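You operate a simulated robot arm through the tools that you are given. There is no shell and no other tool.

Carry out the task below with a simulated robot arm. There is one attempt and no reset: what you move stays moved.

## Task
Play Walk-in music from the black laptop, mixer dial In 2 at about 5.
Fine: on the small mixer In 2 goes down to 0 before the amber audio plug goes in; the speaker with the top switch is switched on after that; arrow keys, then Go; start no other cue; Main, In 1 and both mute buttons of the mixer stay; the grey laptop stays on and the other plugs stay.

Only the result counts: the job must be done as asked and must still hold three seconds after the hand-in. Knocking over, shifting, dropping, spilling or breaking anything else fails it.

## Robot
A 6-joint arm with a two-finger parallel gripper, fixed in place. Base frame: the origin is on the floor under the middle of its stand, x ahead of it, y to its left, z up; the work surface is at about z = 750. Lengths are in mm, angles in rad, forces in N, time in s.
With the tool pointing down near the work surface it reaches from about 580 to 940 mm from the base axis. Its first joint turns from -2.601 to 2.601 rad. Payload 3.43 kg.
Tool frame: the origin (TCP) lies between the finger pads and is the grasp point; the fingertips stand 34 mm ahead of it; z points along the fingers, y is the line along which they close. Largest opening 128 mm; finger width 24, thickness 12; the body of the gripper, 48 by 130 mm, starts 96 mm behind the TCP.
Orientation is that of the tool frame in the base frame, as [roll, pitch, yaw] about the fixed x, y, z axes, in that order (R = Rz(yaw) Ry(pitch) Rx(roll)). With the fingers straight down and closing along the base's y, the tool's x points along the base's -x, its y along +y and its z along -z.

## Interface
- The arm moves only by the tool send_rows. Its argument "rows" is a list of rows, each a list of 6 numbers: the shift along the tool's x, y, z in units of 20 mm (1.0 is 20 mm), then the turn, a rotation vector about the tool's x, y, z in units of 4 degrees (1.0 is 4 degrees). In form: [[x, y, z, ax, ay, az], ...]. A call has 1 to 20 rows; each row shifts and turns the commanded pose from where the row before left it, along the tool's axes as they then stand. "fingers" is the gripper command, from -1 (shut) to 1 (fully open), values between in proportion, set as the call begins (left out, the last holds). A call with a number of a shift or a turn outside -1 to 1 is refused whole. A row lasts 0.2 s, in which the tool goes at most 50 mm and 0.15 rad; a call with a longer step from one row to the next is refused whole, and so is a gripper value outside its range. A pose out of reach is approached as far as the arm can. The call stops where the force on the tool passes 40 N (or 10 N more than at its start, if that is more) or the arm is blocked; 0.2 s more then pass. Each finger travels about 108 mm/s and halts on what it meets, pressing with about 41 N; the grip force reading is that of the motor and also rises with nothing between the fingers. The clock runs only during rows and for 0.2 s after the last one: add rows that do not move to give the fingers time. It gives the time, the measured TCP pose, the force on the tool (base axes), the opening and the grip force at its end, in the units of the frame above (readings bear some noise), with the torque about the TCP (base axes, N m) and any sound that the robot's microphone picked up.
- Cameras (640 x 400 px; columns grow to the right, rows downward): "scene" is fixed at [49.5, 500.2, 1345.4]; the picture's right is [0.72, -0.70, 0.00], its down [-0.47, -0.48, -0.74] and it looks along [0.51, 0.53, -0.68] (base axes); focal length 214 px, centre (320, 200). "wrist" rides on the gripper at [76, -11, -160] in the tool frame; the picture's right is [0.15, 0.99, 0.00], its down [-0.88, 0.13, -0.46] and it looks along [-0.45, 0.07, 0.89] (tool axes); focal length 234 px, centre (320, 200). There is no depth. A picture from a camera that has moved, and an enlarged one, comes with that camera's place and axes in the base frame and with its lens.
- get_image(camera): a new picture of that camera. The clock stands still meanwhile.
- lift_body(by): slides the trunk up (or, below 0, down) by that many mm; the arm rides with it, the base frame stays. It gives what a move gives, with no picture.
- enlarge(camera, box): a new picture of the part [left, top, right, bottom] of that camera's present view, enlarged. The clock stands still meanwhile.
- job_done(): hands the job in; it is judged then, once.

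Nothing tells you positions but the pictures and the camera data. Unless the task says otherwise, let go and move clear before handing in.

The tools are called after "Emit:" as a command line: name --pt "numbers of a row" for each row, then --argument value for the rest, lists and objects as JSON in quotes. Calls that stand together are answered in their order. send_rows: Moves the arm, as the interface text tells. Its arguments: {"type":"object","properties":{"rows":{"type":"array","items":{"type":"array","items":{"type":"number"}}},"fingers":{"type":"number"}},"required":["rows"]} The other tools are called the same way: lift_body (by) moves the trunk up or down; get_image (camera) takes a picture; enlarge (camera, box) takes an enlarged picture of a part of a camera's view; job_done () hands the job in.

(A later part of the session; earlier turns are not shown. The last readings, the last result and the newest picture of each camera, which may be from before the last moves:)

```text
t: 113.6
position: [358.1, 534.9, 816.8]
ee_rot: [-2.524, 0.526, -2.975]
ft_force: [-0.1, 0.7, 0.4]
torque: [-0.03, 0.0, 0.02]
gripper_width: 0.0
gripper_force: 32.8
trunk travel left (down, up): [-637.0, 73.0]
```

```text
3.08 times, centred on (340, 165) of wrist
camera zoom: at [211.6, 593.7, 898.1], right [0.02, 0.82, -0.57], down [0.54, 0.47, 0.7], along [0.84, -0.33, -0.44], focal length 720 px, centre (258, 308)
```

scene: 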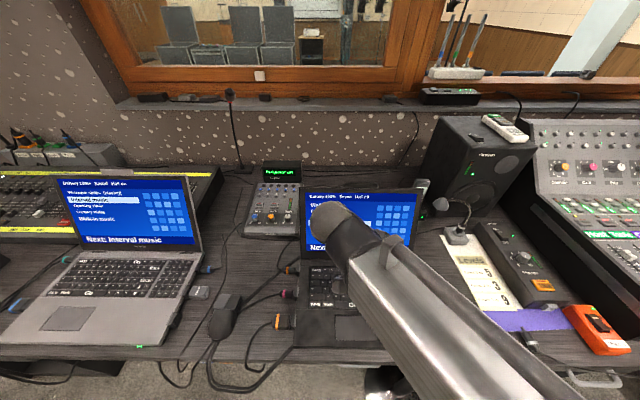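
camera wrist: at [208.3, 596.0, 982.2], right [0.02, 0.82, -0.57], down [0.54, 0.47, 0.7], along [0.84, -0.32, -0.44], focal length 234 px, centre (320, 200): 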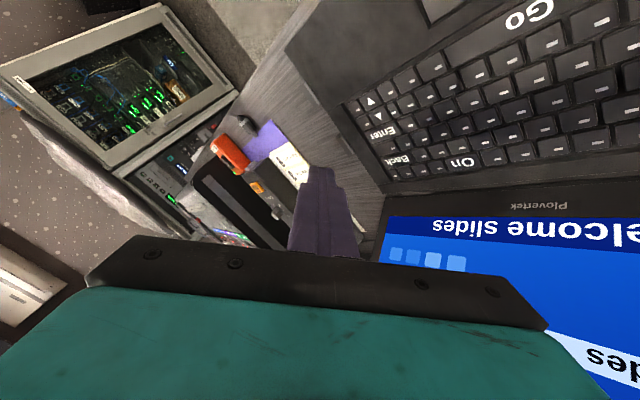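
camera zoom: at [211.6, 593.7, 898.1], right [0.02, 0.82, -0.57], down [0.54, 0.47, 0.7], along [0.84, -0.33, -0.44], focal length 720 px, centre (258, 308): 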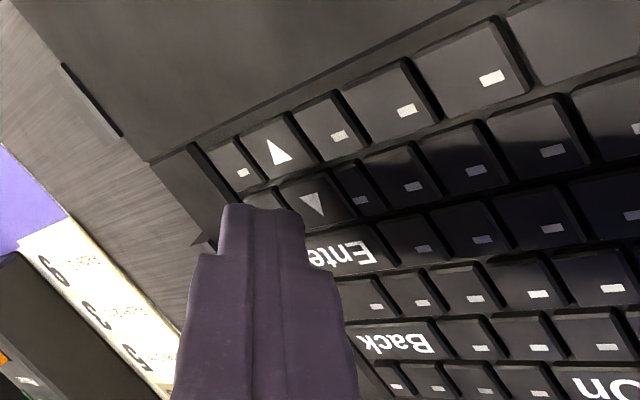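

The corner is right at the up-arrow key. I press in 1 mm steps.

Emit:
send_rows --pt "0.025 0.025 0.0353 0 0 0" --pt "0.025 0.025 0.0353 0 0 0"

Emit:
enlarge --camera "scene" --box '[290, 170, 450, 270]'

```text
t: 114.2
position: [359.0, 533.1, 815.1]
ee_rot: [-2.523, 0.524, -2.972]
ft_force: [-0.3, -0.1, -1.0]
torque: [0.0, -0.05, -0.01]
gripper_width: 0.3
gripper_force: 32.8
trunk travel left (down, up): [-637.0, 73.0]
```

```text
4.00 times, centred on (370, 220) of scene
camera zoom: at [49.5, 500.2, 1345.4], right [0.72, -0.7, 0.0], down [-0.47, -0.48, -0.74], along [0.51, 0.53, -0.68], focal length 858 px, centre (120, 120)
```

zoom: 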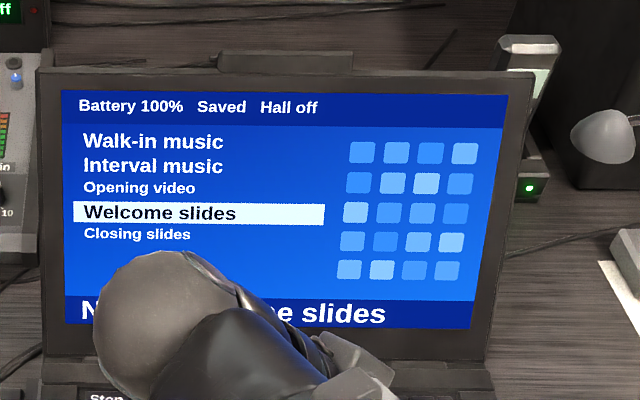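

No contact yet; the display is readable from the scene camera. I go on pressing.

Emit:
send_rows --pt "0.025 0.025 0.0353 0 0 0" --pt "0.025 0.025 0.0353 0 0 0"

Emit:
enlarge --camera "scene" --box '[290, 170, 450, 270]'

Emit:
enlarge --camera "wrist" --box '[290, 110, 390, 190]'

```text
t: 114.8
position: [358.5, 533.6, 812.0]
ee_rot: [-2.523, 0.522, -2.973]
ft_force: [-0.2, 0.2, 0.3]
torque: [0.05, -0.01, -0.01]
gripper_width: 0.0
gripper_force: 32.7
trunk travel left (down, up): [-637.0, 73.0]
```

```text
4.00 times, centred on (370, 220) of scene
camera zoom: at [49.5, 500.2, 1345.4], right [0.72, -0.7, 0.0], down [-0.47, -0.48, -0.74], along [0.51, 0.53, -0.68], focal length 858 px, centre (120, 120)
```

zoom: 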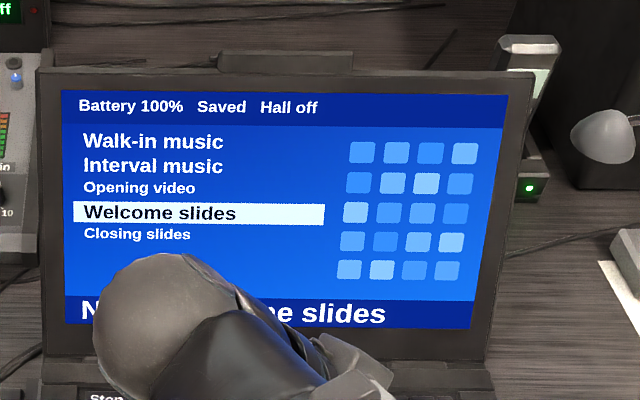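

```text
5.00 times, centred on (340, 150) of wrist
camera zoom: at [211.6, 593.8, 894.0], right [0.02, 0.82, -0.57], down [0.54, 0.47, 0.7], along [0.84, -0.32, -0.44], focal length 1171 px, centre (220, 450)
```

zoom: 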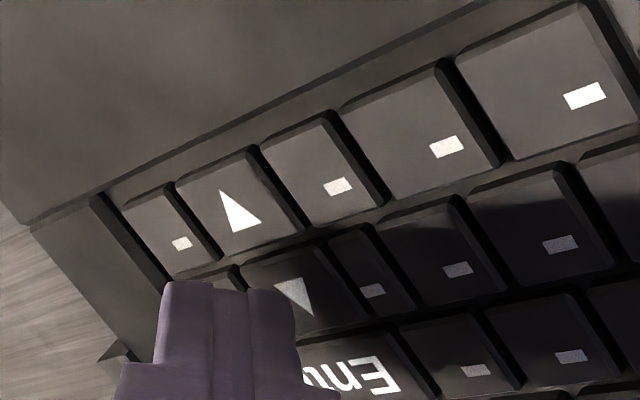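

Still no contact, but the corner is visibly at the up-arrow glyph. I go on 1 mm at a time.

Emit:
send_rows --pt "0.025 0.025 0.0353 0 0 0" --pt "0.025 0.025 0.0353 0 0 0"

Emit:
enlarge --camera "wrist" --box '[290, 110, 390, 190]'

Emit:
enlarge --camera "scene" --box '[290, 170, 450, 270]'

```text
t: 115.4
position: [358.1, 534.3, 810.2]
ee_rot: [-2.525, 0.522, -2.975]
ft_force: [-0.6, 0.0, 1.0]
torque: [-0.02, 0.01, -0.01]
gripper_width: 0.0
gripper_force: 33.1
trunk travel left (down, up): [-637.0, 73.0]
heard: click
```

```text
5.00 times, centred on (340, 150) of wrist
camera zoom: at [211.6, 593.8, 891.9], right [0.02, 0.82, -0.57], down [0.54, 0.47, 0.7], along [0.84, -0.32, -0.44], focal length 1171 px, centre (220, 450)
```

zoom: 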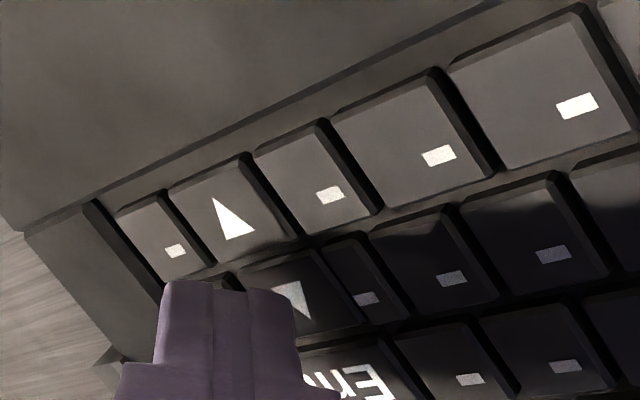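

```text
4.00 times, centred on (370, 220) of scene
camera zoom: at [49.5, 500.2, 1345.4], right [0.72, -0.7, 0.0], down [-0.47, -0.48, -0.74], along [0.51, 0.53, -0.68], focal length 858 px, centre (120, 120)
```

zoom: 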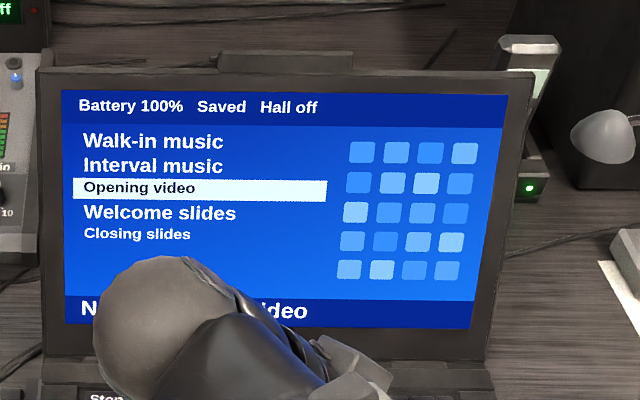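

A click was heard and the selection moved up to Opening video. I lift 6 mm and press again the same way.

Emit:
send_rows --pt "-0.075 -0.075 -0.106 0 0 0" --pt "-0.075 -0.075 -0.106 0 0 0" --pt "0 0 0 0 0 0" --pt "0.075 0.075 0.106 0 0 0" --pt "0.075 0.075 0.106 0 0 0"

Emit:
enlarge --camera "scene" --box '[290, 170, 450, 270]'

```text
t: 116.6
position: [358.1, 534.2, 810.1]
ee_rot: [-2.524, 0.523, -2.974]
ft_force: [-0.3, 0.8, 0.0]
torque: [-0.03, -0.03, -0.01]
gripper_width: 0.2
gripper_force: 32.9
trunk travel left (down, up): [-637.0, 73.0]
heard: click
```

```text
4.00 times, centred on (370, 220) of scene
camera zoom: at [49.5, 500.2, 1345.4], right [0.72, -0.7, 0.0], down [-0.47, -0.48, -0.74], along [0.51, 0.53, -0.68], focal length 858 px, centre (120, 120)
```

zoom: 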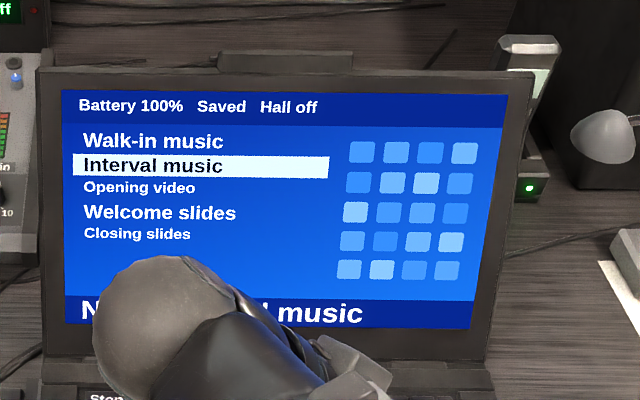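

Now Interval music is selected. One more press for Walk-in music.

Emit:
send_rows --pt "-0.075 -0.075 -0.106 0 0 0" --pt "-0.075 -0.075 -0.106 0 0 0" --pt "0 0 0 0 0 0" --pt "0.075 0.075 0.106 0 0 0" --pt "0.075 0.075 0.106 0 0 0"

Emit:
enlarge --camera "scene" --box '[290, 170, 450, 270]'

```text
t: 117.8
position: [357.8, 534.4, 811.1]
ee_rot: [-2.523, 0.524, -2.972]
ft_force: [-0.9, -0.4, 0.4]
torque: [-0.02, -0.03, 0.0]
gripper_width: 0.1
gripper_force: 33.2
trunk travel left (down, up): [-637.0, 73.0]
heard: click
```

```text
4.00 times, centred on (370, 220) of scene
camera zoom: at [49.5, 500.2, 1345.4], right [0.72, -0.7, 0.0], down [-0.47, -0.48, -0.74], along [0.51, 0.53, -0.68], focal length 858 px, centre (120, 120)
```

zoom: 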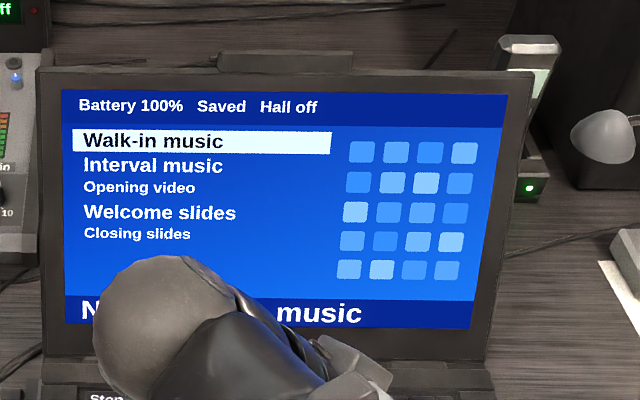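

Walk-in music is selected. I lift 40 mm and shift over to the Go key, then look.

Emit:
send_rows --pt "-0.5 -0.5 -0.706 0 0 0" --pt "-0.5 -0.5 -0.706 0 0 0" --pt "0.757 0.493 -0.887 0 0 0" --pt "0.757 0.493 -0.887 0 0 0" --pt "0.757 0.493 -0.887 0 0 0" --pt "0.757 0.493 -0.887 0 0 0" --pt "0.757 0.493 -0.887 0 0 0"

Emit:
get_image --camera "wrist"

Emit:
enlarge --camera "wrist" --box '[260, 80, 420, 230]'

Emit:
enlarge --camera "scene" --box '[290, 170, 450, 330]'

```text
t: 119.4
position: [256.1, 610.0, 850.7]
ee_rot: [-2.524, 0.523, -2.974]
ft_force: [0.0, -0.3, 0.4]
torque: [-0.02, -0.02, 0.03]
gripper_width: 0.0
gripper_force: 32.8
trunk travel left (down, up): [-637.0, 73.0]
```

```text
taken
camera wrist: at [109.3, 669.7, 931.8], right [0.02, 0.82, -0.57], down [0.54, 0.47, 0.7], along [0.84, -0.33, -0.44], focal length 234 px, centre (320, 200)
```

wrist: 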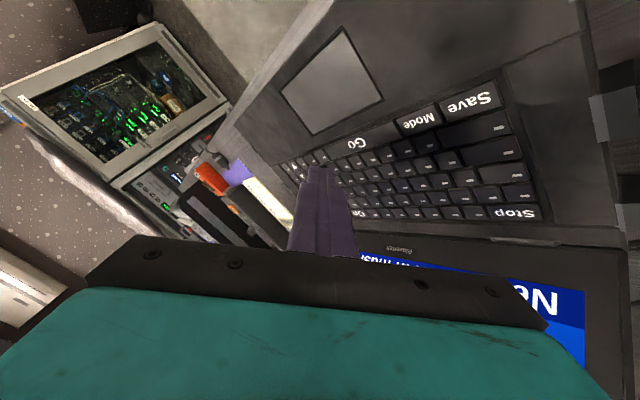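

```text
2.67 times, centred on (340, 155) of wrist
camera zoom: at [109.3, 669.7, 931.8], right [0.02, 0.82, -0.57], down [0.54, 0.47, 0.7], along [0.84, -0.33, -0.44], focal length 624 px, centre (267, 320)
```

zoom: 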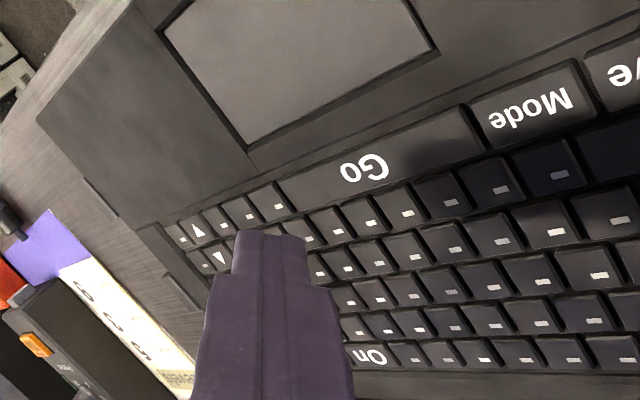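

```text
2.50 times, centred on (370, 250) of scene
camera zoom: at [49.5, 500.2, 1345.4], right [0.72, -0.7, 0.0], down [-0.47, -0.48, -0.74], along [0.51, 0.53, -0.68], focal length 536 px, centre (195, 75)
```

zoom: 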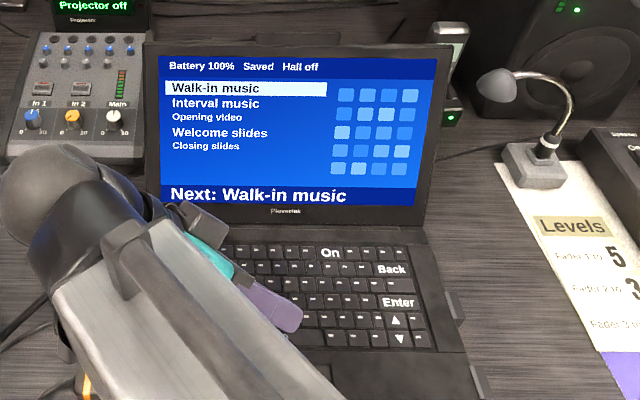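

The screen says "Next: Walk-in music", and the corner sits over the Go key. I descend 34 mm, then press in 1 mm steps until the click.

Emit:
send_rows --pt "0.284 0.283 0.4 0 0 0" --pt "0.284 0.283 0.4 0 0 0" --pt "0.284 0.283 0.4 0 0 0"

Emit:
enlarge --camera "wrist" --box '[280, 90, 400, 190]'

```text
t: 120.2
position: [255.7, 610.7, 816.5]
ee_rot: [-2.528, 0.524, -2.973]
ft_force: [0.7, -0.1, -0.1]
torque: [-0.04, -0.03, 0.03]
gripper_width: 0.0
gripper_force: 33.3
trunk travel left (down, up): [-637.0, 73.0]
```

```text
4.00 times, centred on (340, 140) of wrist
camera zoom: at [110.0, 670.0, 897.9], right [0.02, 0.82, -0.57], down [0.54, 0.47, 0.7], along [0.84, -0.32, -0.44], focal length 937 px, centre (240, 440)
```

zoom: 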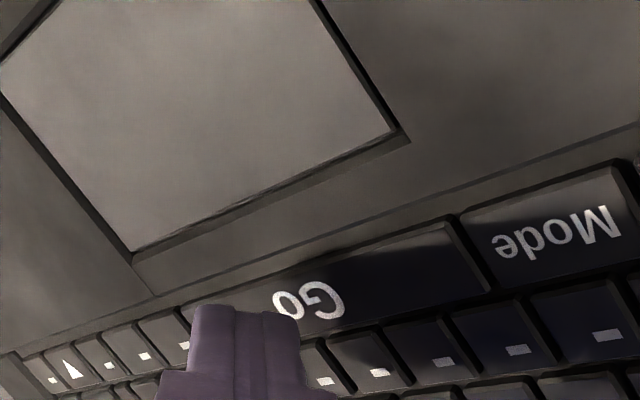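

The corner is about 5 mm above the Go key, near its label. I press down in small steps.

Emit:
send_rows --pt "0.05 0.05 0.0706 0 0 0" --pt "0.05 0.05 0.0706 0 0 0"

```text
t: 120.8
position: [257.6, 610.5, 812.3]
ee_rot: [-2.526, 0.525, -2.973]
ft_force: [-0.4, 0.1, 0.6]
torque: [-0.02, 0.0, 0.0]
gripper_width: 0.0
gripper_force: 32.9
trunk travel left (down, up): [-637.0, 73.0]
```

No click yet; one more small step at a time.

Emit:
send_rows --pt "0.03 0.03 0.0424 0 0 0"

```text
t: 121.2
position: [256.8, 609.2, 810.1]
ee_rot: [-2.523, 0.523, -2.973]
ft_force: [-0.2, 0.3, 0.2]
torque: [0.05, 0.0, 0.0]
gripper_width: 0.0
gripper_force: 32.8
trunk travel left (down, up): [-637.0, 73.0]
```

Emit:
send_rows --pt "0.025 0.025 0.0353 0 0 0"

Emit:
enlarge --camera "scene" --box '[290, 170, 450, 270]'

Emit:
enlarge --camera "wrist" --box '[280, 90, 400, 190]'

```text
t: 121.6
position: [255.8, 610.7, 810.4]
ee_rot: [-2.523, 0.525, -2.974]
ft_force: [-0.1, -0.1, 0.9]
torque: [0.01, 0.02, -0.02]
gripper_width: 0.1
gripper_force: 32.3
trunk travel left (down, up): [-637.0, 73.0]
heard: click
```

```text
4.00 times, centred on (370, 220) of scene
camera zoom: at [49.5, 500.2, 1345.4], right [0.72, -0.7, 0.0], down [-0.47, -0.48, -0.74], along [0.51, 0.53, -0.68], focal length 858 px, centre (120, 120)
```

zoom: 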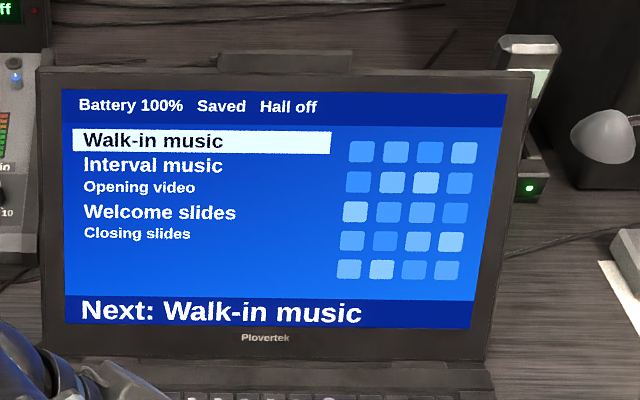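

```text
4.00 times, centred on (340, 140) of wrist
camera zoom: at [110.3, 669.5, 891.8], right [0.02, 0.82, -0.57], down [0.54, 0.47, 0.7], along [0.84, -0.32, -0.44], focal length 937 px, centre (240, 440)
```

zoom: 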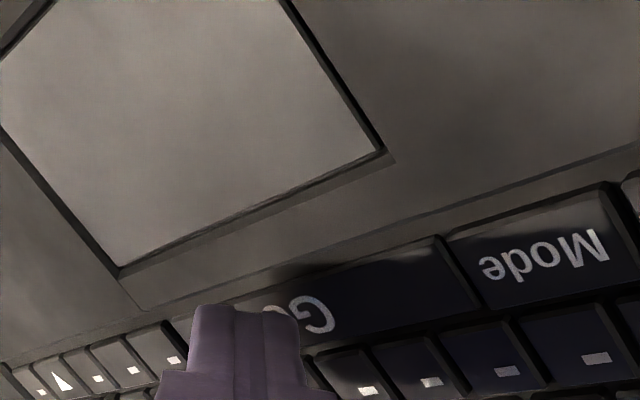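

A click was heard at Go, but the display hasn't changed yet. I lift off and look again.

Emit:
send_rows --pt "-0.25 -0.25 -0.353 0 0 0" --pt "-0.25 -0.25 -0.353 0 0 0" --pt "0 0 0 0 0 0"

Emit:
enlarge --camera "scene" --box '[290, 170, 450, 270]'

Emit:
enlarge --camera "scene" --box '[400, 90, 560, 220]'

Emit:
enlarge --camera "scene" --box '[0, 160, 220, 350]'

Emit:
enlarge --camera "wrist" --box '[280, 90, 400, 190]'

```text
t: 122.4
position: [256.9, 610.1, 831.3]
ee_rot: [-2.524, 0.523, -2.972]
ft_force: [0.2, -0.3, 0.3]
torque: [-0.02, 0.0, -0.02]
gripper_width: 0.0
gripper_force: 32.9
trunk travel left (down, up): [-637.0, 73.0]
```

```text
4.00 times, centred on (370, 220) of scene
camera zoom: at [49.5, 500.2, 1345.4], right [0.72, -0.7, 0.0], down [-0.47, -0.48, -0.74], along [0.51, 0.53, -0.68], focal length 858 px, centre (120, 120)
```

zoom: 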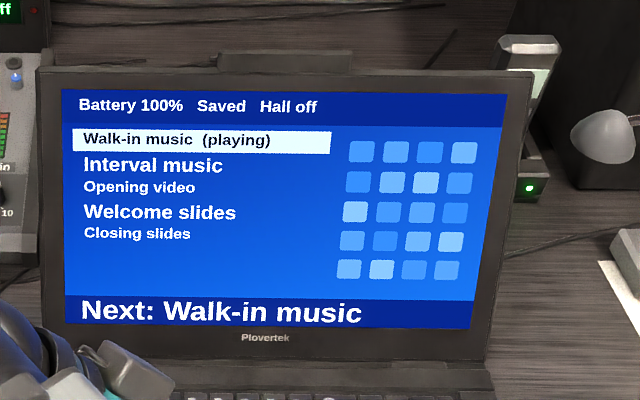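

```text
3.08 times, centred on (480, 155) of scene
camera zoom: at [49.5, 500.2, 1345.4], right [0.72, -0.7, 0.0], down [-0.47, -0.48, -0.74], along [0.51, 0.53, -0.68], focal length 660 px, centre (-172, 338)
```

zoom: 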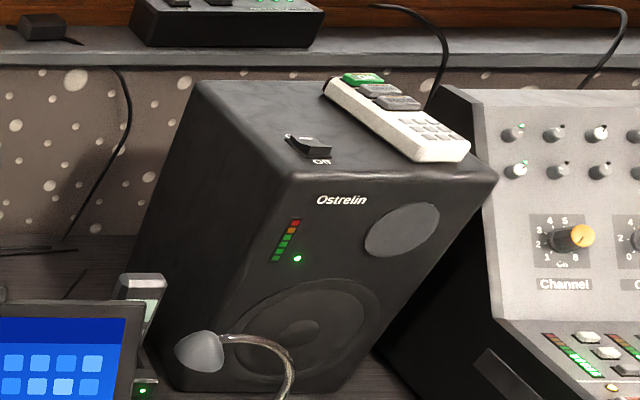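

```text
2.11 times, centred on (110, 255) of scene
camera zoom: at [49.5, 500.2, 1345.4], right [0.72, -0.7, 0.0], down [-0.47, -0.48, -0.74], along [0.51, 0.53, -0.68], focal length 452 px, centre (762, 84)
```

zoom: 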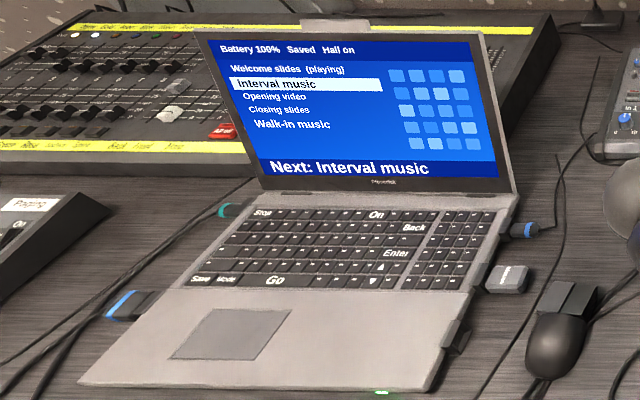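

```text
4.00 times, centred on (340, 140) of wrist
camera zoom: at [110.4, 669.4, 911.9], right [0.02, 0.82, -0.57], down [0.54, 0.47, 0.7], along [0.84, -0.33, -0.44], focal length 937 px, centre (240, 440)
```

zoom: 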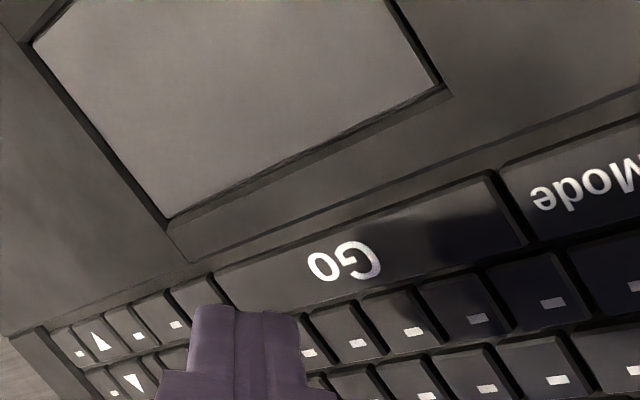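

"Walk-in music (playing)" is shown, all other things unchanged. Last: turn In 2 up to 5. I retreat upward to the left and rotate toward the mixer grasp orientation.

Emit:
send_rows --pt "-0.284 0.068 -0.935 0 0 0" --pt "-0.284 0.068 -0.935 0 0 0" --pt "-0.284 0.068 -0.935 0 0 0" --pt "-0.284 0.068 -0.935 0 0 0" --pt "-0.284 0.068 -0.935 0 0 0" --pt "-0.284 0.068 -0.935 0 0 0" --pt "-0.284 0.068 -0.935 0 0 0" --pt "-0.284 0.068 -0.935 0 0 0" --pt "-0.284 0.068 -0.935 0 0 0" --pt "-0.284 0.068 -0.935 0 0 0" --pt "-0.284 0.068 -0.935 0 0 0"

Emit:
send_rows --pt "0 0 0 -0.947 -0.576 -0.753" --pt "0 0 0 -0.947 -0.576 -0.753" --pt "0 0 0 -0.947 -0.576 -0.753" --pt "0 0 0 -0.947 -0.576 -0.753" --pt "0 0 0 -0.947 -0.576 -0.753" --pt "0 0 0 -0.947 -0.576 -0.753" --pt "0 0 0 -0.947 -0.576 -0.753" --pt "0 0 0 -0.947 -0.576 -0.753" --pt "0 0 0 -0.947 -0.576 -0.753" --pt "0 0 0 -0.947 -0.576 -0.753" --pt "0 0 0 -0.947 -0.576 -0.753" --pt "0 0 0 -0.947 -0.576 -0.753" --pt "0 0 0 -0.947 -0.576 -0.753" --pt "0 0 0 -0.947 -0.576 -0.753" --pt "0 0 0 -0.947 -0.576 -0.753" --pt "0 0 0 -0.947 -0.576 -0.753" --pt "0 0 0 -0.947 -0.576 -0.753"

Emit:
get_image --camera "wrist"

Emit:
get_image --camera "scene"

```text
t: 124.8
position: [237.4, 732.5, 961.5]
ee_rot: [-2.542, 0.53, -2.97]
ft_force: [0.4, 0.3, 0.1]
torque: [0.02, -0.01, -0.04]
gripper_width: 0.0
gripper_force: 32.8
out of reach, approached as far as the arm can: row 8, 9, 10, 11
trunk travel left (down, up): [-637.0, 73.0]
```

```text
t: 128.4
position: [237.2, 732.6, 961.6]
ee_rot: [-2.864, 0.787, -1.626]
ft_force: [-0.9, 0.9, -0.2]
torque: [-0.01, 0.02, 0.02]
gripper_width: 0.0
gripper_force: 33.0
trunk travel left (down, up): [-637.0, 73.0]
```

```text
taken
camera wrist: at [196.0, 570.1, 1018.8], right [-0.94, 0.14, -0.3], down [-0.23, 0.35, 0.91], along [0.23, 0.93, -0.3], focal length 234 px, centre (320, 200)
```

wrist: 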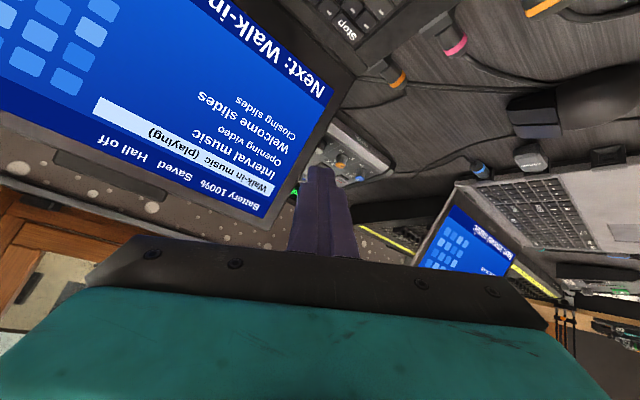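

```text
taken
```

scene: 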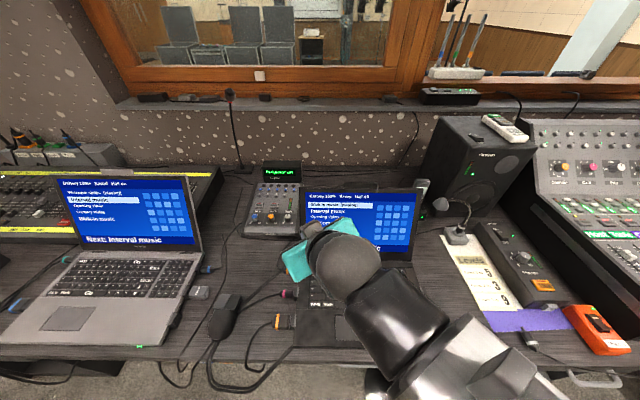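

The arm holds the mixer orientation now. I go around the left of the laptop screen to a spot above the In 2 knob, opening the fingers to 38 mm.

Emit:
send_rows --pt "-0.889 0.711 0.255 0 0 0" --pt "-0.889 0.711 0.255 0 0 0" --pt "-0.889 0.711 0.255 0 0 0" --pt "-0.889 0.711 0.255 0 0 0" --pt "-0.889 0.711 0.255 0 0 0" --pt "-0.889 0.711 0.255 0 0 0" --pt "-0.341 -0.409 0.98 0 0 0" --pt "-0.341 -0.409 0.98 0 0 0" --pt "-0.341 -0.409 0.98 0 0 0" --pt "-0.341 -0.409 0.98 0 0 0" --pt "-0.341 -0.409 0.98 0 0 0" --pt "-0.341 -0.409 0.98 0 0 0" --pt "-0.341 -0.409 0.98 0 0 0" --fingers -0.4

Emit:
get_image --camera "wrist"

Emit:
get_image --camera "scene"

```text
t: 131.2
position: [269.3, 960.9, 950.5]
ee_rot: [-2.865, 0.786, -1.629]
ft_force: [-1.0, 0.1, 0.6]
torque: [0.0, 0.0, -0.02]
gripper_width: 38.5
gripper_force: 0.0
trunk travel left (down, up): [-637.0, 73.0]
```

```text
taken
camera wrist: at [227.8, 798.2, 1008.3], right [-0.94, 0.14, -0.3], down [-0.23, 0.35, 0.91], along [0.23, 0.93, -0.3], focal length 234 px, centre (320, 200)
```

wrist: 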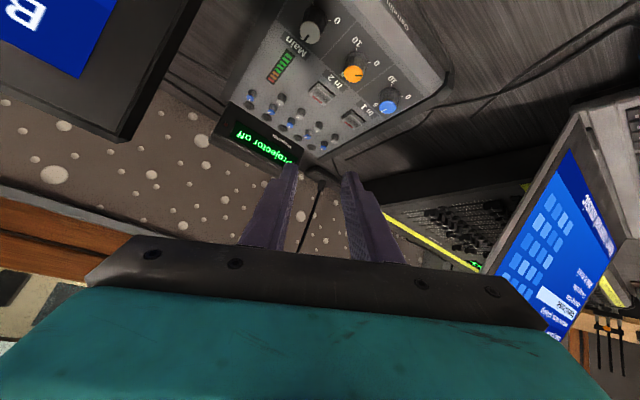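

```text
taken
```

scene: 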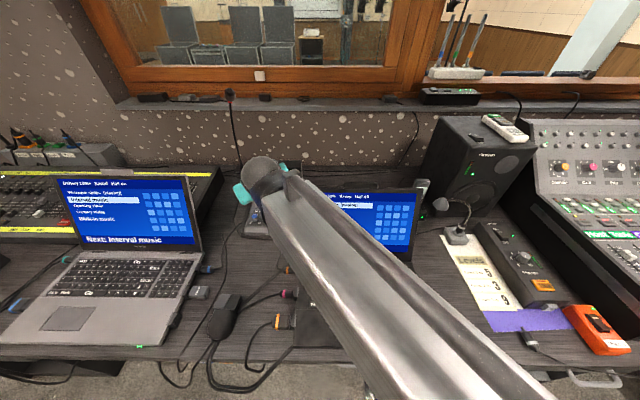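

I'm above the knob in the right orientation. I lower the trunk by 100 mm as before.

Emit:
lift_body --by -100

Emit:
get_image --camera "wrist"

Emit:
enlarge --camera "wrist" --box '[220, 80, 420, 250]'

```text
t: 132.5
position: [270.4, 959.3, 851.4]
ee_rot: [-2.864, 0.787, -1.627]
ft_force: [-0.6, 0.2, 0.0]
torque: [-0.02, 0.0, 0.01]
gripper_width: 38.5
gripper_force: 0.0
trunk travel left (down, up): [-537.0, 173.0]
```

```text
taken
camera wrist: at [227.7, 797.6, 908.7], right [-0.94, 0.14, -0.3], down [-0.23, 0.35, 0.91], along [0.23, 0.93, -0.3], focal length 234 px, centre (320, 200)
```

wrist: 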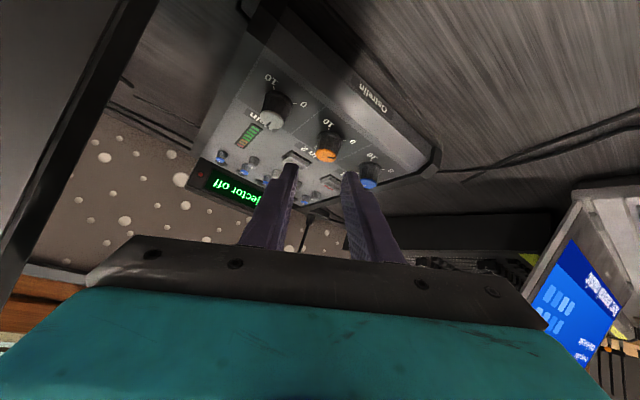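

```text
2.35 times, centred on (320, 165) of wrist
camera zoom: at [227.7, 797.6, 908.7], right [-0.94, 0.14, -0.3], down [-0.23, 0.35, 0.91], along [0.23, 0.93, -0.3], focal length 551 px, centre (320, 282)
```

zoom: 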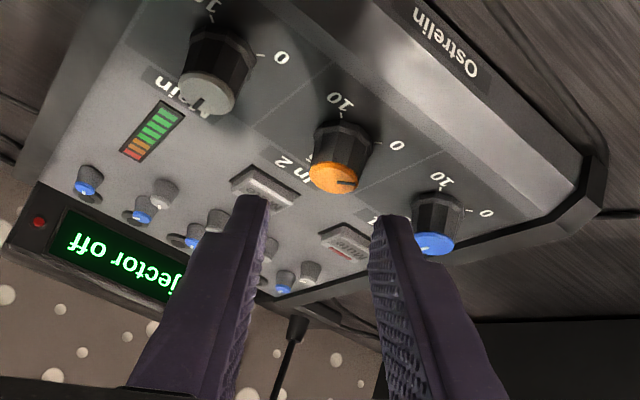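

The image confirms the knob's position within a millimetre. I go down along the knob axis to straddle it.

Emit:
send_rows --pt "0.282 0.06 0.41 0 0 0" --pt "0.282 0.06 0.41 0 0 0" --pt "0.282 0.06 0.41 0 0 0"

Emit:
enlarge --camera "wrist" --box '[260, 110, 380, 200]'

```text
t: 133.3
position: [273.2, 965.8, 821.8]
ee_rot: [-2.861, 0.787, -1.628]
ft_force: [0.5, -0.7, -0.6]
torque: [0.0, 0.02, -0.04]
gripper_width: 38.4
gripper_force: 0.0
trunk travel left (down, up): [-537.0, 173.0]
```

```text
4.44 times, centred on (320, 155) of wrist
camera zoom: at [231.1, 803.1, 879.3], right [-0.94, 0.14, -0.3], down [-0.23, 0.35, 0.91], along [0.23, 0.93, -0.3], focal length 1041 px, centre (320, 400)
```

zoom: 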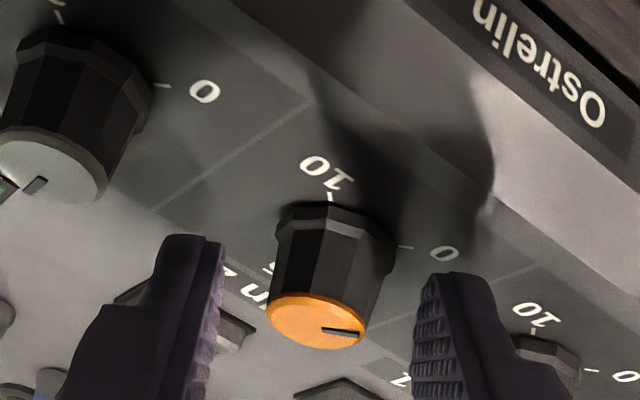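

The fingers straddle the In 2 knob, pointer at 0. I close and turn clockwise by one full stroke.

Emit:
send_rows --pt "0 0 0 0 0 0" --pt "0 0 0 0 0 0" --pt "-0.009 0.048 0 0.456 0.09 0.971" --pt "-0.008 0.048 0 0.458 0.076 0.971" --pt "-0.006 0.048 0 0.46 0.062 0.971" --pt "-0.005 0.048 0 0.461 0.049 0.971" --pt "-0.004 0.048 0 0.463 0.035 0.971" --pt "-0.002 0.048 0 0.464 0.021 0.971" --pt "-0.001 0.048 0 0.464 0.007 0.971" --pt "0.001 0.048 0 0.464 -0.007 0.971" --pt "0.002 0.048 0 0.464 -0.021 0.971" --pt "0.004 0.048 0 0.463 -0.035 0.971" --pt "0.005 0.048 0 0.461 -0.049 0.971" --pt "0.006 0.048 0 0.46 -0.062 0.971" --pt "0.008 0.048 0 0.458 -0.076 0.971" --pt "0.009 0.048 0 0.456 -0.09 0.971" --fingers -1

Emit:
enlarge --camera "scene" --box '[240, 195, 310, 240]'

Emit:
enlarge --camera "wrist" --box '[280, 130, 380, 200]'

```text
t: 136.7
position: [265.5, 971.7, 822.5]
ee_rot: [2.867, 0.79, -3.011]
ft_force: [9.7, -10.7, 9.2]
torque: [-0.74, -1.43, -0.44]
gripper_width: 21.2
gripper_force: 45.3
trunk travel left (down, up): [-537.0, 173.0]
```

```text
8.89 times, centred on (275, 218) of scene
camera zoom: at [49.5, 500.2, 1345.4], right [0.72, -0.7, 0.0], down [-0.47, -0.48, -0.74], along [0.51, 0.53, -0.68], focal length 1906 px, centre (720, 44)
```

zoom: 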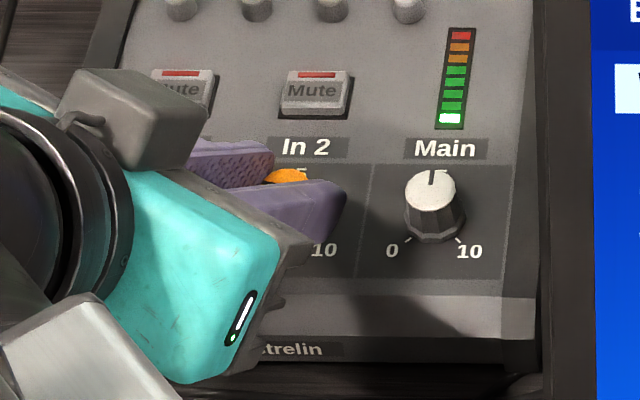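

```text
5.71 times, centred on (330, 165) of wrist
camera zoom: at [113.1, 897.5, 875.8], right [-0.42, 0.91, 0.09], down [0.28, 0.04, 0.96], along [0.86, 0.42, -0.27], focal length 1338 px, centre (263, 400)
```

zoom: 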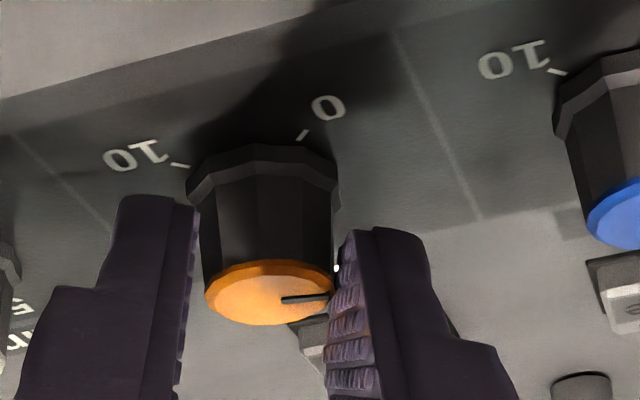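

The mixer's Main meter has lit its first segment, so the music arrives. I open, swing back, and read the pointer before the next stroke.

Emit:
send_rows --pt "0 0 0 0 0 0" --pt "0 0 0 0 0 0" --fingers -0.4

Emit:
enlarge --camera "scene" --box '[258, 205, 288, 225]'

Emit:
send_rows --pt "-0.009 -0.048 0 -0.456 0.09 -0.971" --pt "-0.008 -0.048 0 -0.458 0.076 -0.971" --pt "-0.006 -0.048 0 -0.46 0.062 -0.971" --pt "-0.005 -0.048 0 -0.461 0.049 -0.971" --pt "-0.004 -0.048 0 -0.463 0.035 -0.971" --pt "-0.002 -0.048 0 -0.464 0.021 -0.971" --pt "-0.001 -0.048 0 -0.464 0.007 -0.971" --pt "0.001 -0.048 0 -0.464 -0.007 -0.971" --pt "0.002 -0.048 0 -0.464 -0.021 -0.971" --pt "0.004 -0.048 0 -0.463 -0.035 -0.971" --pt "0.005 -0.048 0 -0.461 -0.049 -0.971" --pt "0.006 -0.048 0 -0.46 -0.062 -0.971" --pt "0.008 -0.048 0 -0.458 -0.076 -0.971" --pt "0.009 -0.048 0 -0.456 -0.09 -0.971"

Emit:
enlarge --camera "wrist" --box '[260, 110, 380, 200]'

```text
t: 137.3
position: [262.7, 974.6, 820.7]
ee_rot: [2.865, 0.788, -3.006]
ft_force: [-4.0, -0.7, 2.5]
torque: [-0.1, 0.08, -0.05]
gripper_width: 38.2
gripper_force: 0.0
trunk travel left (down, up): [-537.0, 173.0]
```

```text
16.00 times, centred on (273, 215) of scene
camera zoom: at [49.5, 500.2, 1345.4], right [0.72, -0.7, 0.0], down [-0.47, -0.48, -0.74], along [0.51, 0.53, -0.68], focal length 3432 px, centre (1072, -40)
```

zoom: 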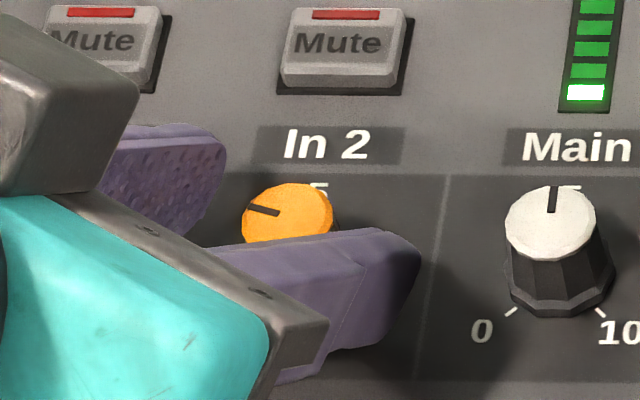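

```text
t: 140.3
position: [274.0, 966.3, 820.9]
ee_rot: [-2.862, 0.786, -1.626]
ft_force: [0.2, 0.2, 0.8]
torque: [-0.03, 0.0, -0.02]
gripper_width: 38.7
gripper_force: 0.0
trunk travel left (down, up): [-537.0, 173.0]
```

```text
4.44 times, centred on (320, 155) of wrist
camera zoom: at [230.5, 802.6, 879.0], right [-0.94, 0.14, -0.3], down [-0.23, 0.35, 0.91], along [0.23, 0.93, -0.3], focal length 1041 px, centre (320, 400)
```

zoom: 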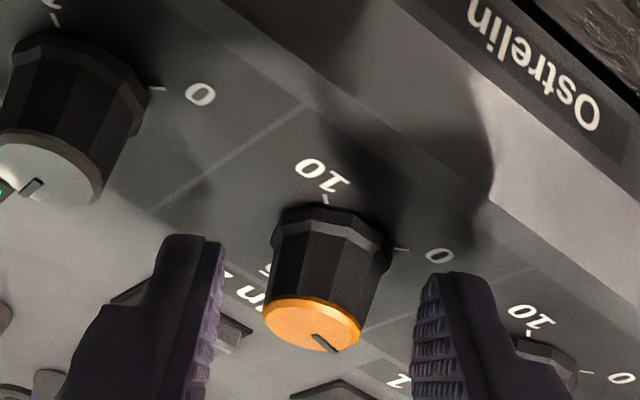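

The pointer is now at about 2 (−80°). I make the second clockwise stroke.

Emit:
send_rows --pt "0 0 0 0 0 0" --pt "0 0 0 0 0 0" --pt "-0.009 0.048 0 0.456 0.09 0.971" --pt "-0.008 0.048 0 0.458 0.076 0.971" --pt "-0.006 0.048 0 0.46 0.062 0.971" --pt "-0.005 0.048 0 0.461 0.049 0.971" --pt "-0.004 0.048 0 0.463 0.035 0.971" --pt "-0.002 0.048 0 0.464 0.021 0.971" --pt "-0.001 0.048 0 0.464 0.007 0.971" --pt "0.001 0.048 0 0.464 -0.007 0.971" --pt "0.002 0.048 0 0.464 -0.021 0.971" --pt "0.004 0.048 0 0.463 -0.035 0.971" --pt "0.005 0.048 0 0.461 -0.049 0.971" --pt "0.006 0.048 0 0.46 -0.062 0.971" --pt "0.008 0.048 0 0.458 -0.076 0.971" --pt "0.009 0.048 0 0.456 -0.09 0.971" --fingers -1

Emit:
send_rows --pt "0 0 0 0 0 0" --pt "0 0 0 0 0 0" --fingers -0.4

Emit:
enlarge --camera "scene" --box '[258, 205, 288, 225]'

Emit:
enlarge --camera "wrist" --box '[280, 130, 380, 200]'

```text
t: 143.7
position: [264.6, 972.1, 822.3]
ee_rot: [2.863, 0.788, -3.012]
ft_force: [11.2, -5.0, 9.5]
torque: [-0.57, -1.39, -0.36]
gripper_width: 21.4
gripper_force: 45.3
trunk travel left (down, up): [-537.0, 173.0]
```

```text
t: 144.3
position: [262.2, 973.1, 820.7]
ee_rot: [2.867, 0.787, -3.008]
ft_force: [-4.9, -1.3, 4.3]
torque: [-0.12, 0.14, -0.07]
gripper_width: 37.6
gripper_force: 0.0
trunk travel left (down, up): [-537.0, 173.0]
```

```text
16.00 times, centred on (273, 215) of scene
camera zoom: at [49.5, 500.2, 1345.4], right [0.72, -0.7, 0.0], down [-0.47, -0.48, -0.74], along [0.51, 0.53, -0.68], focal length 3432 px, centre (1072, -40)
```

zoom: 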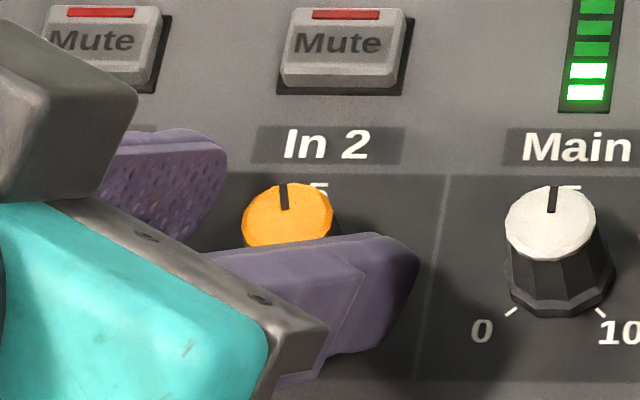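

```text
5.71 times, centred on (330, 165) of wrist
camera zoom: at [110.5, 897.9, 873.9], right [-0.42, 0.9, 0.09], down [0.28, 0.04, 0.96], along [0.86, 0.43, -0.27], focal length 1338 px, centre (263, 400)
```

zoom: 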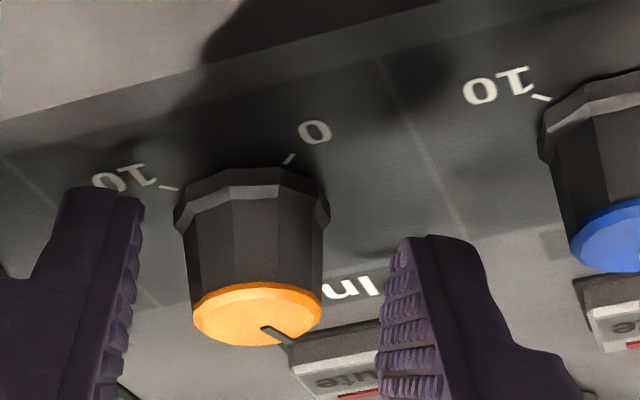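

The pointer is now just left of 5 (about 4.5); the meter shows two segments. I lift 2 mm, swing back a little, regrip and add about 12°.

Emit:
send_rows --pt "-0.064 0.014 -0.076 0 0 0" --pt "-0.009 -0.048 0 -0.456 0.09 -0.971" --pt "-0.008 -0.048 0 -0.458 0.076 -0.971" --pt "-0.006 -0.048 0 -0.46 0.062 -0.971" --pt "-0.005 -0.048 0 -0.461 0.049 -0.971"

Emit:
send_rows --pt "0 0 0 0 0 0" --pt "0 0 0 0 0 0" --pt "0.005 0.048 0 0.461 -0.049 0.971" --pt "0.006 0.048 0 0.46 -0.062 0.971" --pt "0.008 0.048 0 0.458 -0.076 0.971" --fingers -1

Emit:
send_rows --pt "0 0 0 0 0 0" --pt "0 0 0 0 0 0" --fingers -0.4

Emit:
enlarge --camera "scene" --box '[258, 205, 288, 225]'

Emit:
enlarge --camera "wrist" --box '[280, 130, 380, 200]'

```text
t: 145.5
position: [266.4, 970.7, 824.1]
ee_rot: [3.018, 0.824, -2.614]
ft_force: [0.1, 0.0, -0.4]
torque: [0.03, -0.02, -0.03]
gripper_width: 38.5
gripper_force: 0.1
trunk travel left (down, up): [-537.0, 173.0]
```

```text
t: 146.7
position: [265.9, 970.9, 823.0]
ee_rot: [2.902, 0.799, -2.913]
ft_force: [4.3, -12.0, -0.2]
torque: [-0.64, -1.25, -0.4]
gripper_width: 21.1
gripper_force: 45.2
trunk travel left (down, up): [-537.0, 173.0]
```

```text
t: 147.3
position: [262.8, 974.2, 822.5]
ee_rot: [2.9, 0.799, -2.91]
ft_force: [0.4, -0.6, 0.4]
torque: [-0.03, 0.01, -0.01]
gripper_width: 38.2
gripper_force: 0.1
trunk travel left (down, up): [-537.0, 173.0]
```

```text
16.00 times, centred on (273, 215) of scene
camera zoom: at [49.5, 500.2, 1345.4], right [0.72, -0.7, 0.0], down [-0.47, -0.48, -0.74], along [0.51, 0.53, -0.68], focal length 3432 px, centre (1072, -40)
```

zoom: 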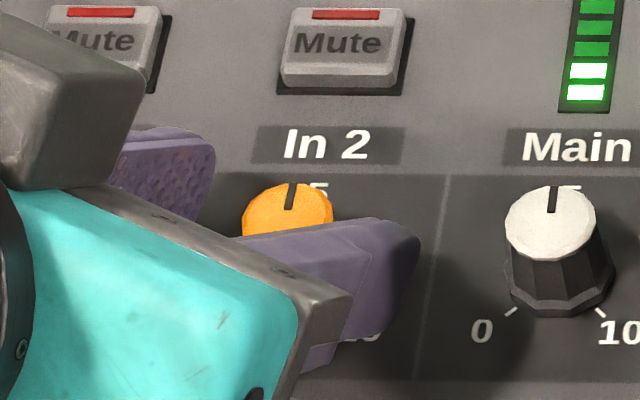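

```text
5.71 times, centred on (330, 165) of wrist
camera zoom: at [115.6, 888.1, 875.6], right [-0.48, 0.87, 0.06], down [0.26, 0.08, 0.96], along [0.83, 0.48, -0.27], focal length 1338 px, centre (263, 400)
```

zoom: 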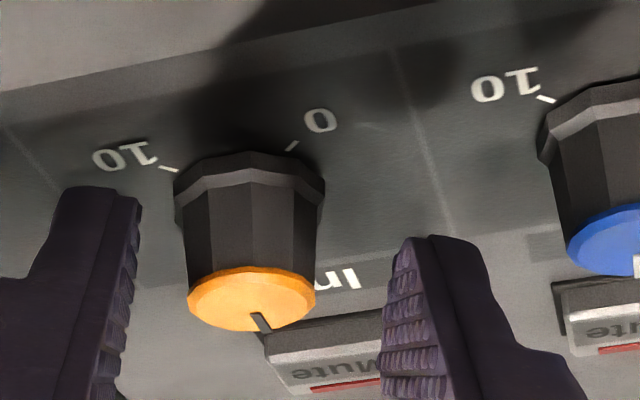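

In 2 now points the same way as Main's 5 mark, i.e. about 5. I lift off along the knob axis and retreat.

Emit:
send_rows --pt "-0.64 0.12 -0.76 0 0 0" --pt "-0.64 0.12 -0.76 0 0 0" --pt "0.324 -0.439 -0.883 0 0 0" --pt "0.324 -0.439 -0.883 0 0 0" --pt "0.324 -0.439 -0.883 0 0 0" --pt "0.324 -0.439 -0.883 0 0 0" --pt "0.324 -0.439 -0.883 0 0 0" --pt "0.324 -0.439 -0.883 0 0 0" --pt "0.324 -0.439 -0.883 0 0 0"

Emit:
get_image --camera "scene"

Emit:
enlarge --camera "scene" --box '[220, 150, 320, 240]'

Emit:
get_image --camera "wrist"

```text
t: 149.3
position: [174.9, 857.6, 902.5]
ee_rot: [2.903, 0.799, -2.912]
ft_force: [-0.6, 0.0, 0.0]
torque: [-0.04, -0.01, 0.06]
gripper_width: 38.3
gripper_force: 0.2
trunk travel left (down, up): [-537.0, 173.0]
```

```text
taken
```

scene: 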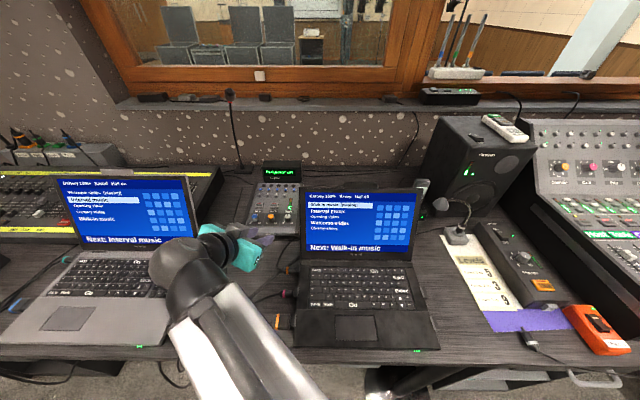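

```text
4.44 times, centred on (270, 195) of scene
camera zoom: at [49.5, 500.2, 1345.4], right [0.72, -0.7, 0.0], down [-0.47, -0.48, -0.74], along [0.51, 0.53, -0.68], focal length 953 px, centre (542, 222)
```

zoom: 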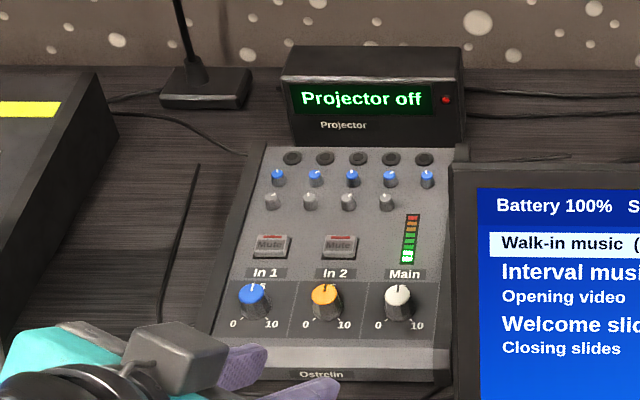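

```text
taken
camera wrist: at [27.9, 772.9, 956.3], right [-0.48, 0.87, 0.06], down [0.26, 0.08, 0.96], along [0.84, 0.48, -0.27], focal length 234 px, centre (320, 200)
```

wrist: 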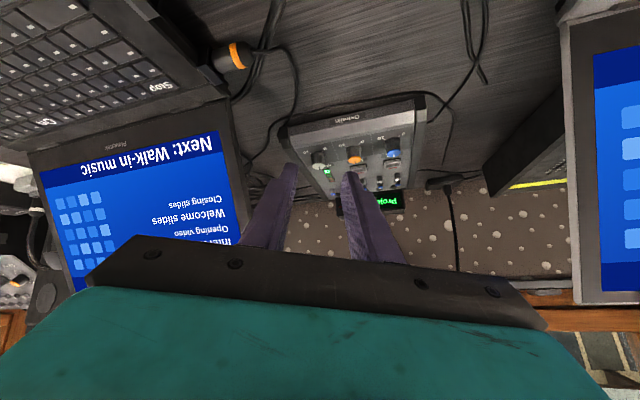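

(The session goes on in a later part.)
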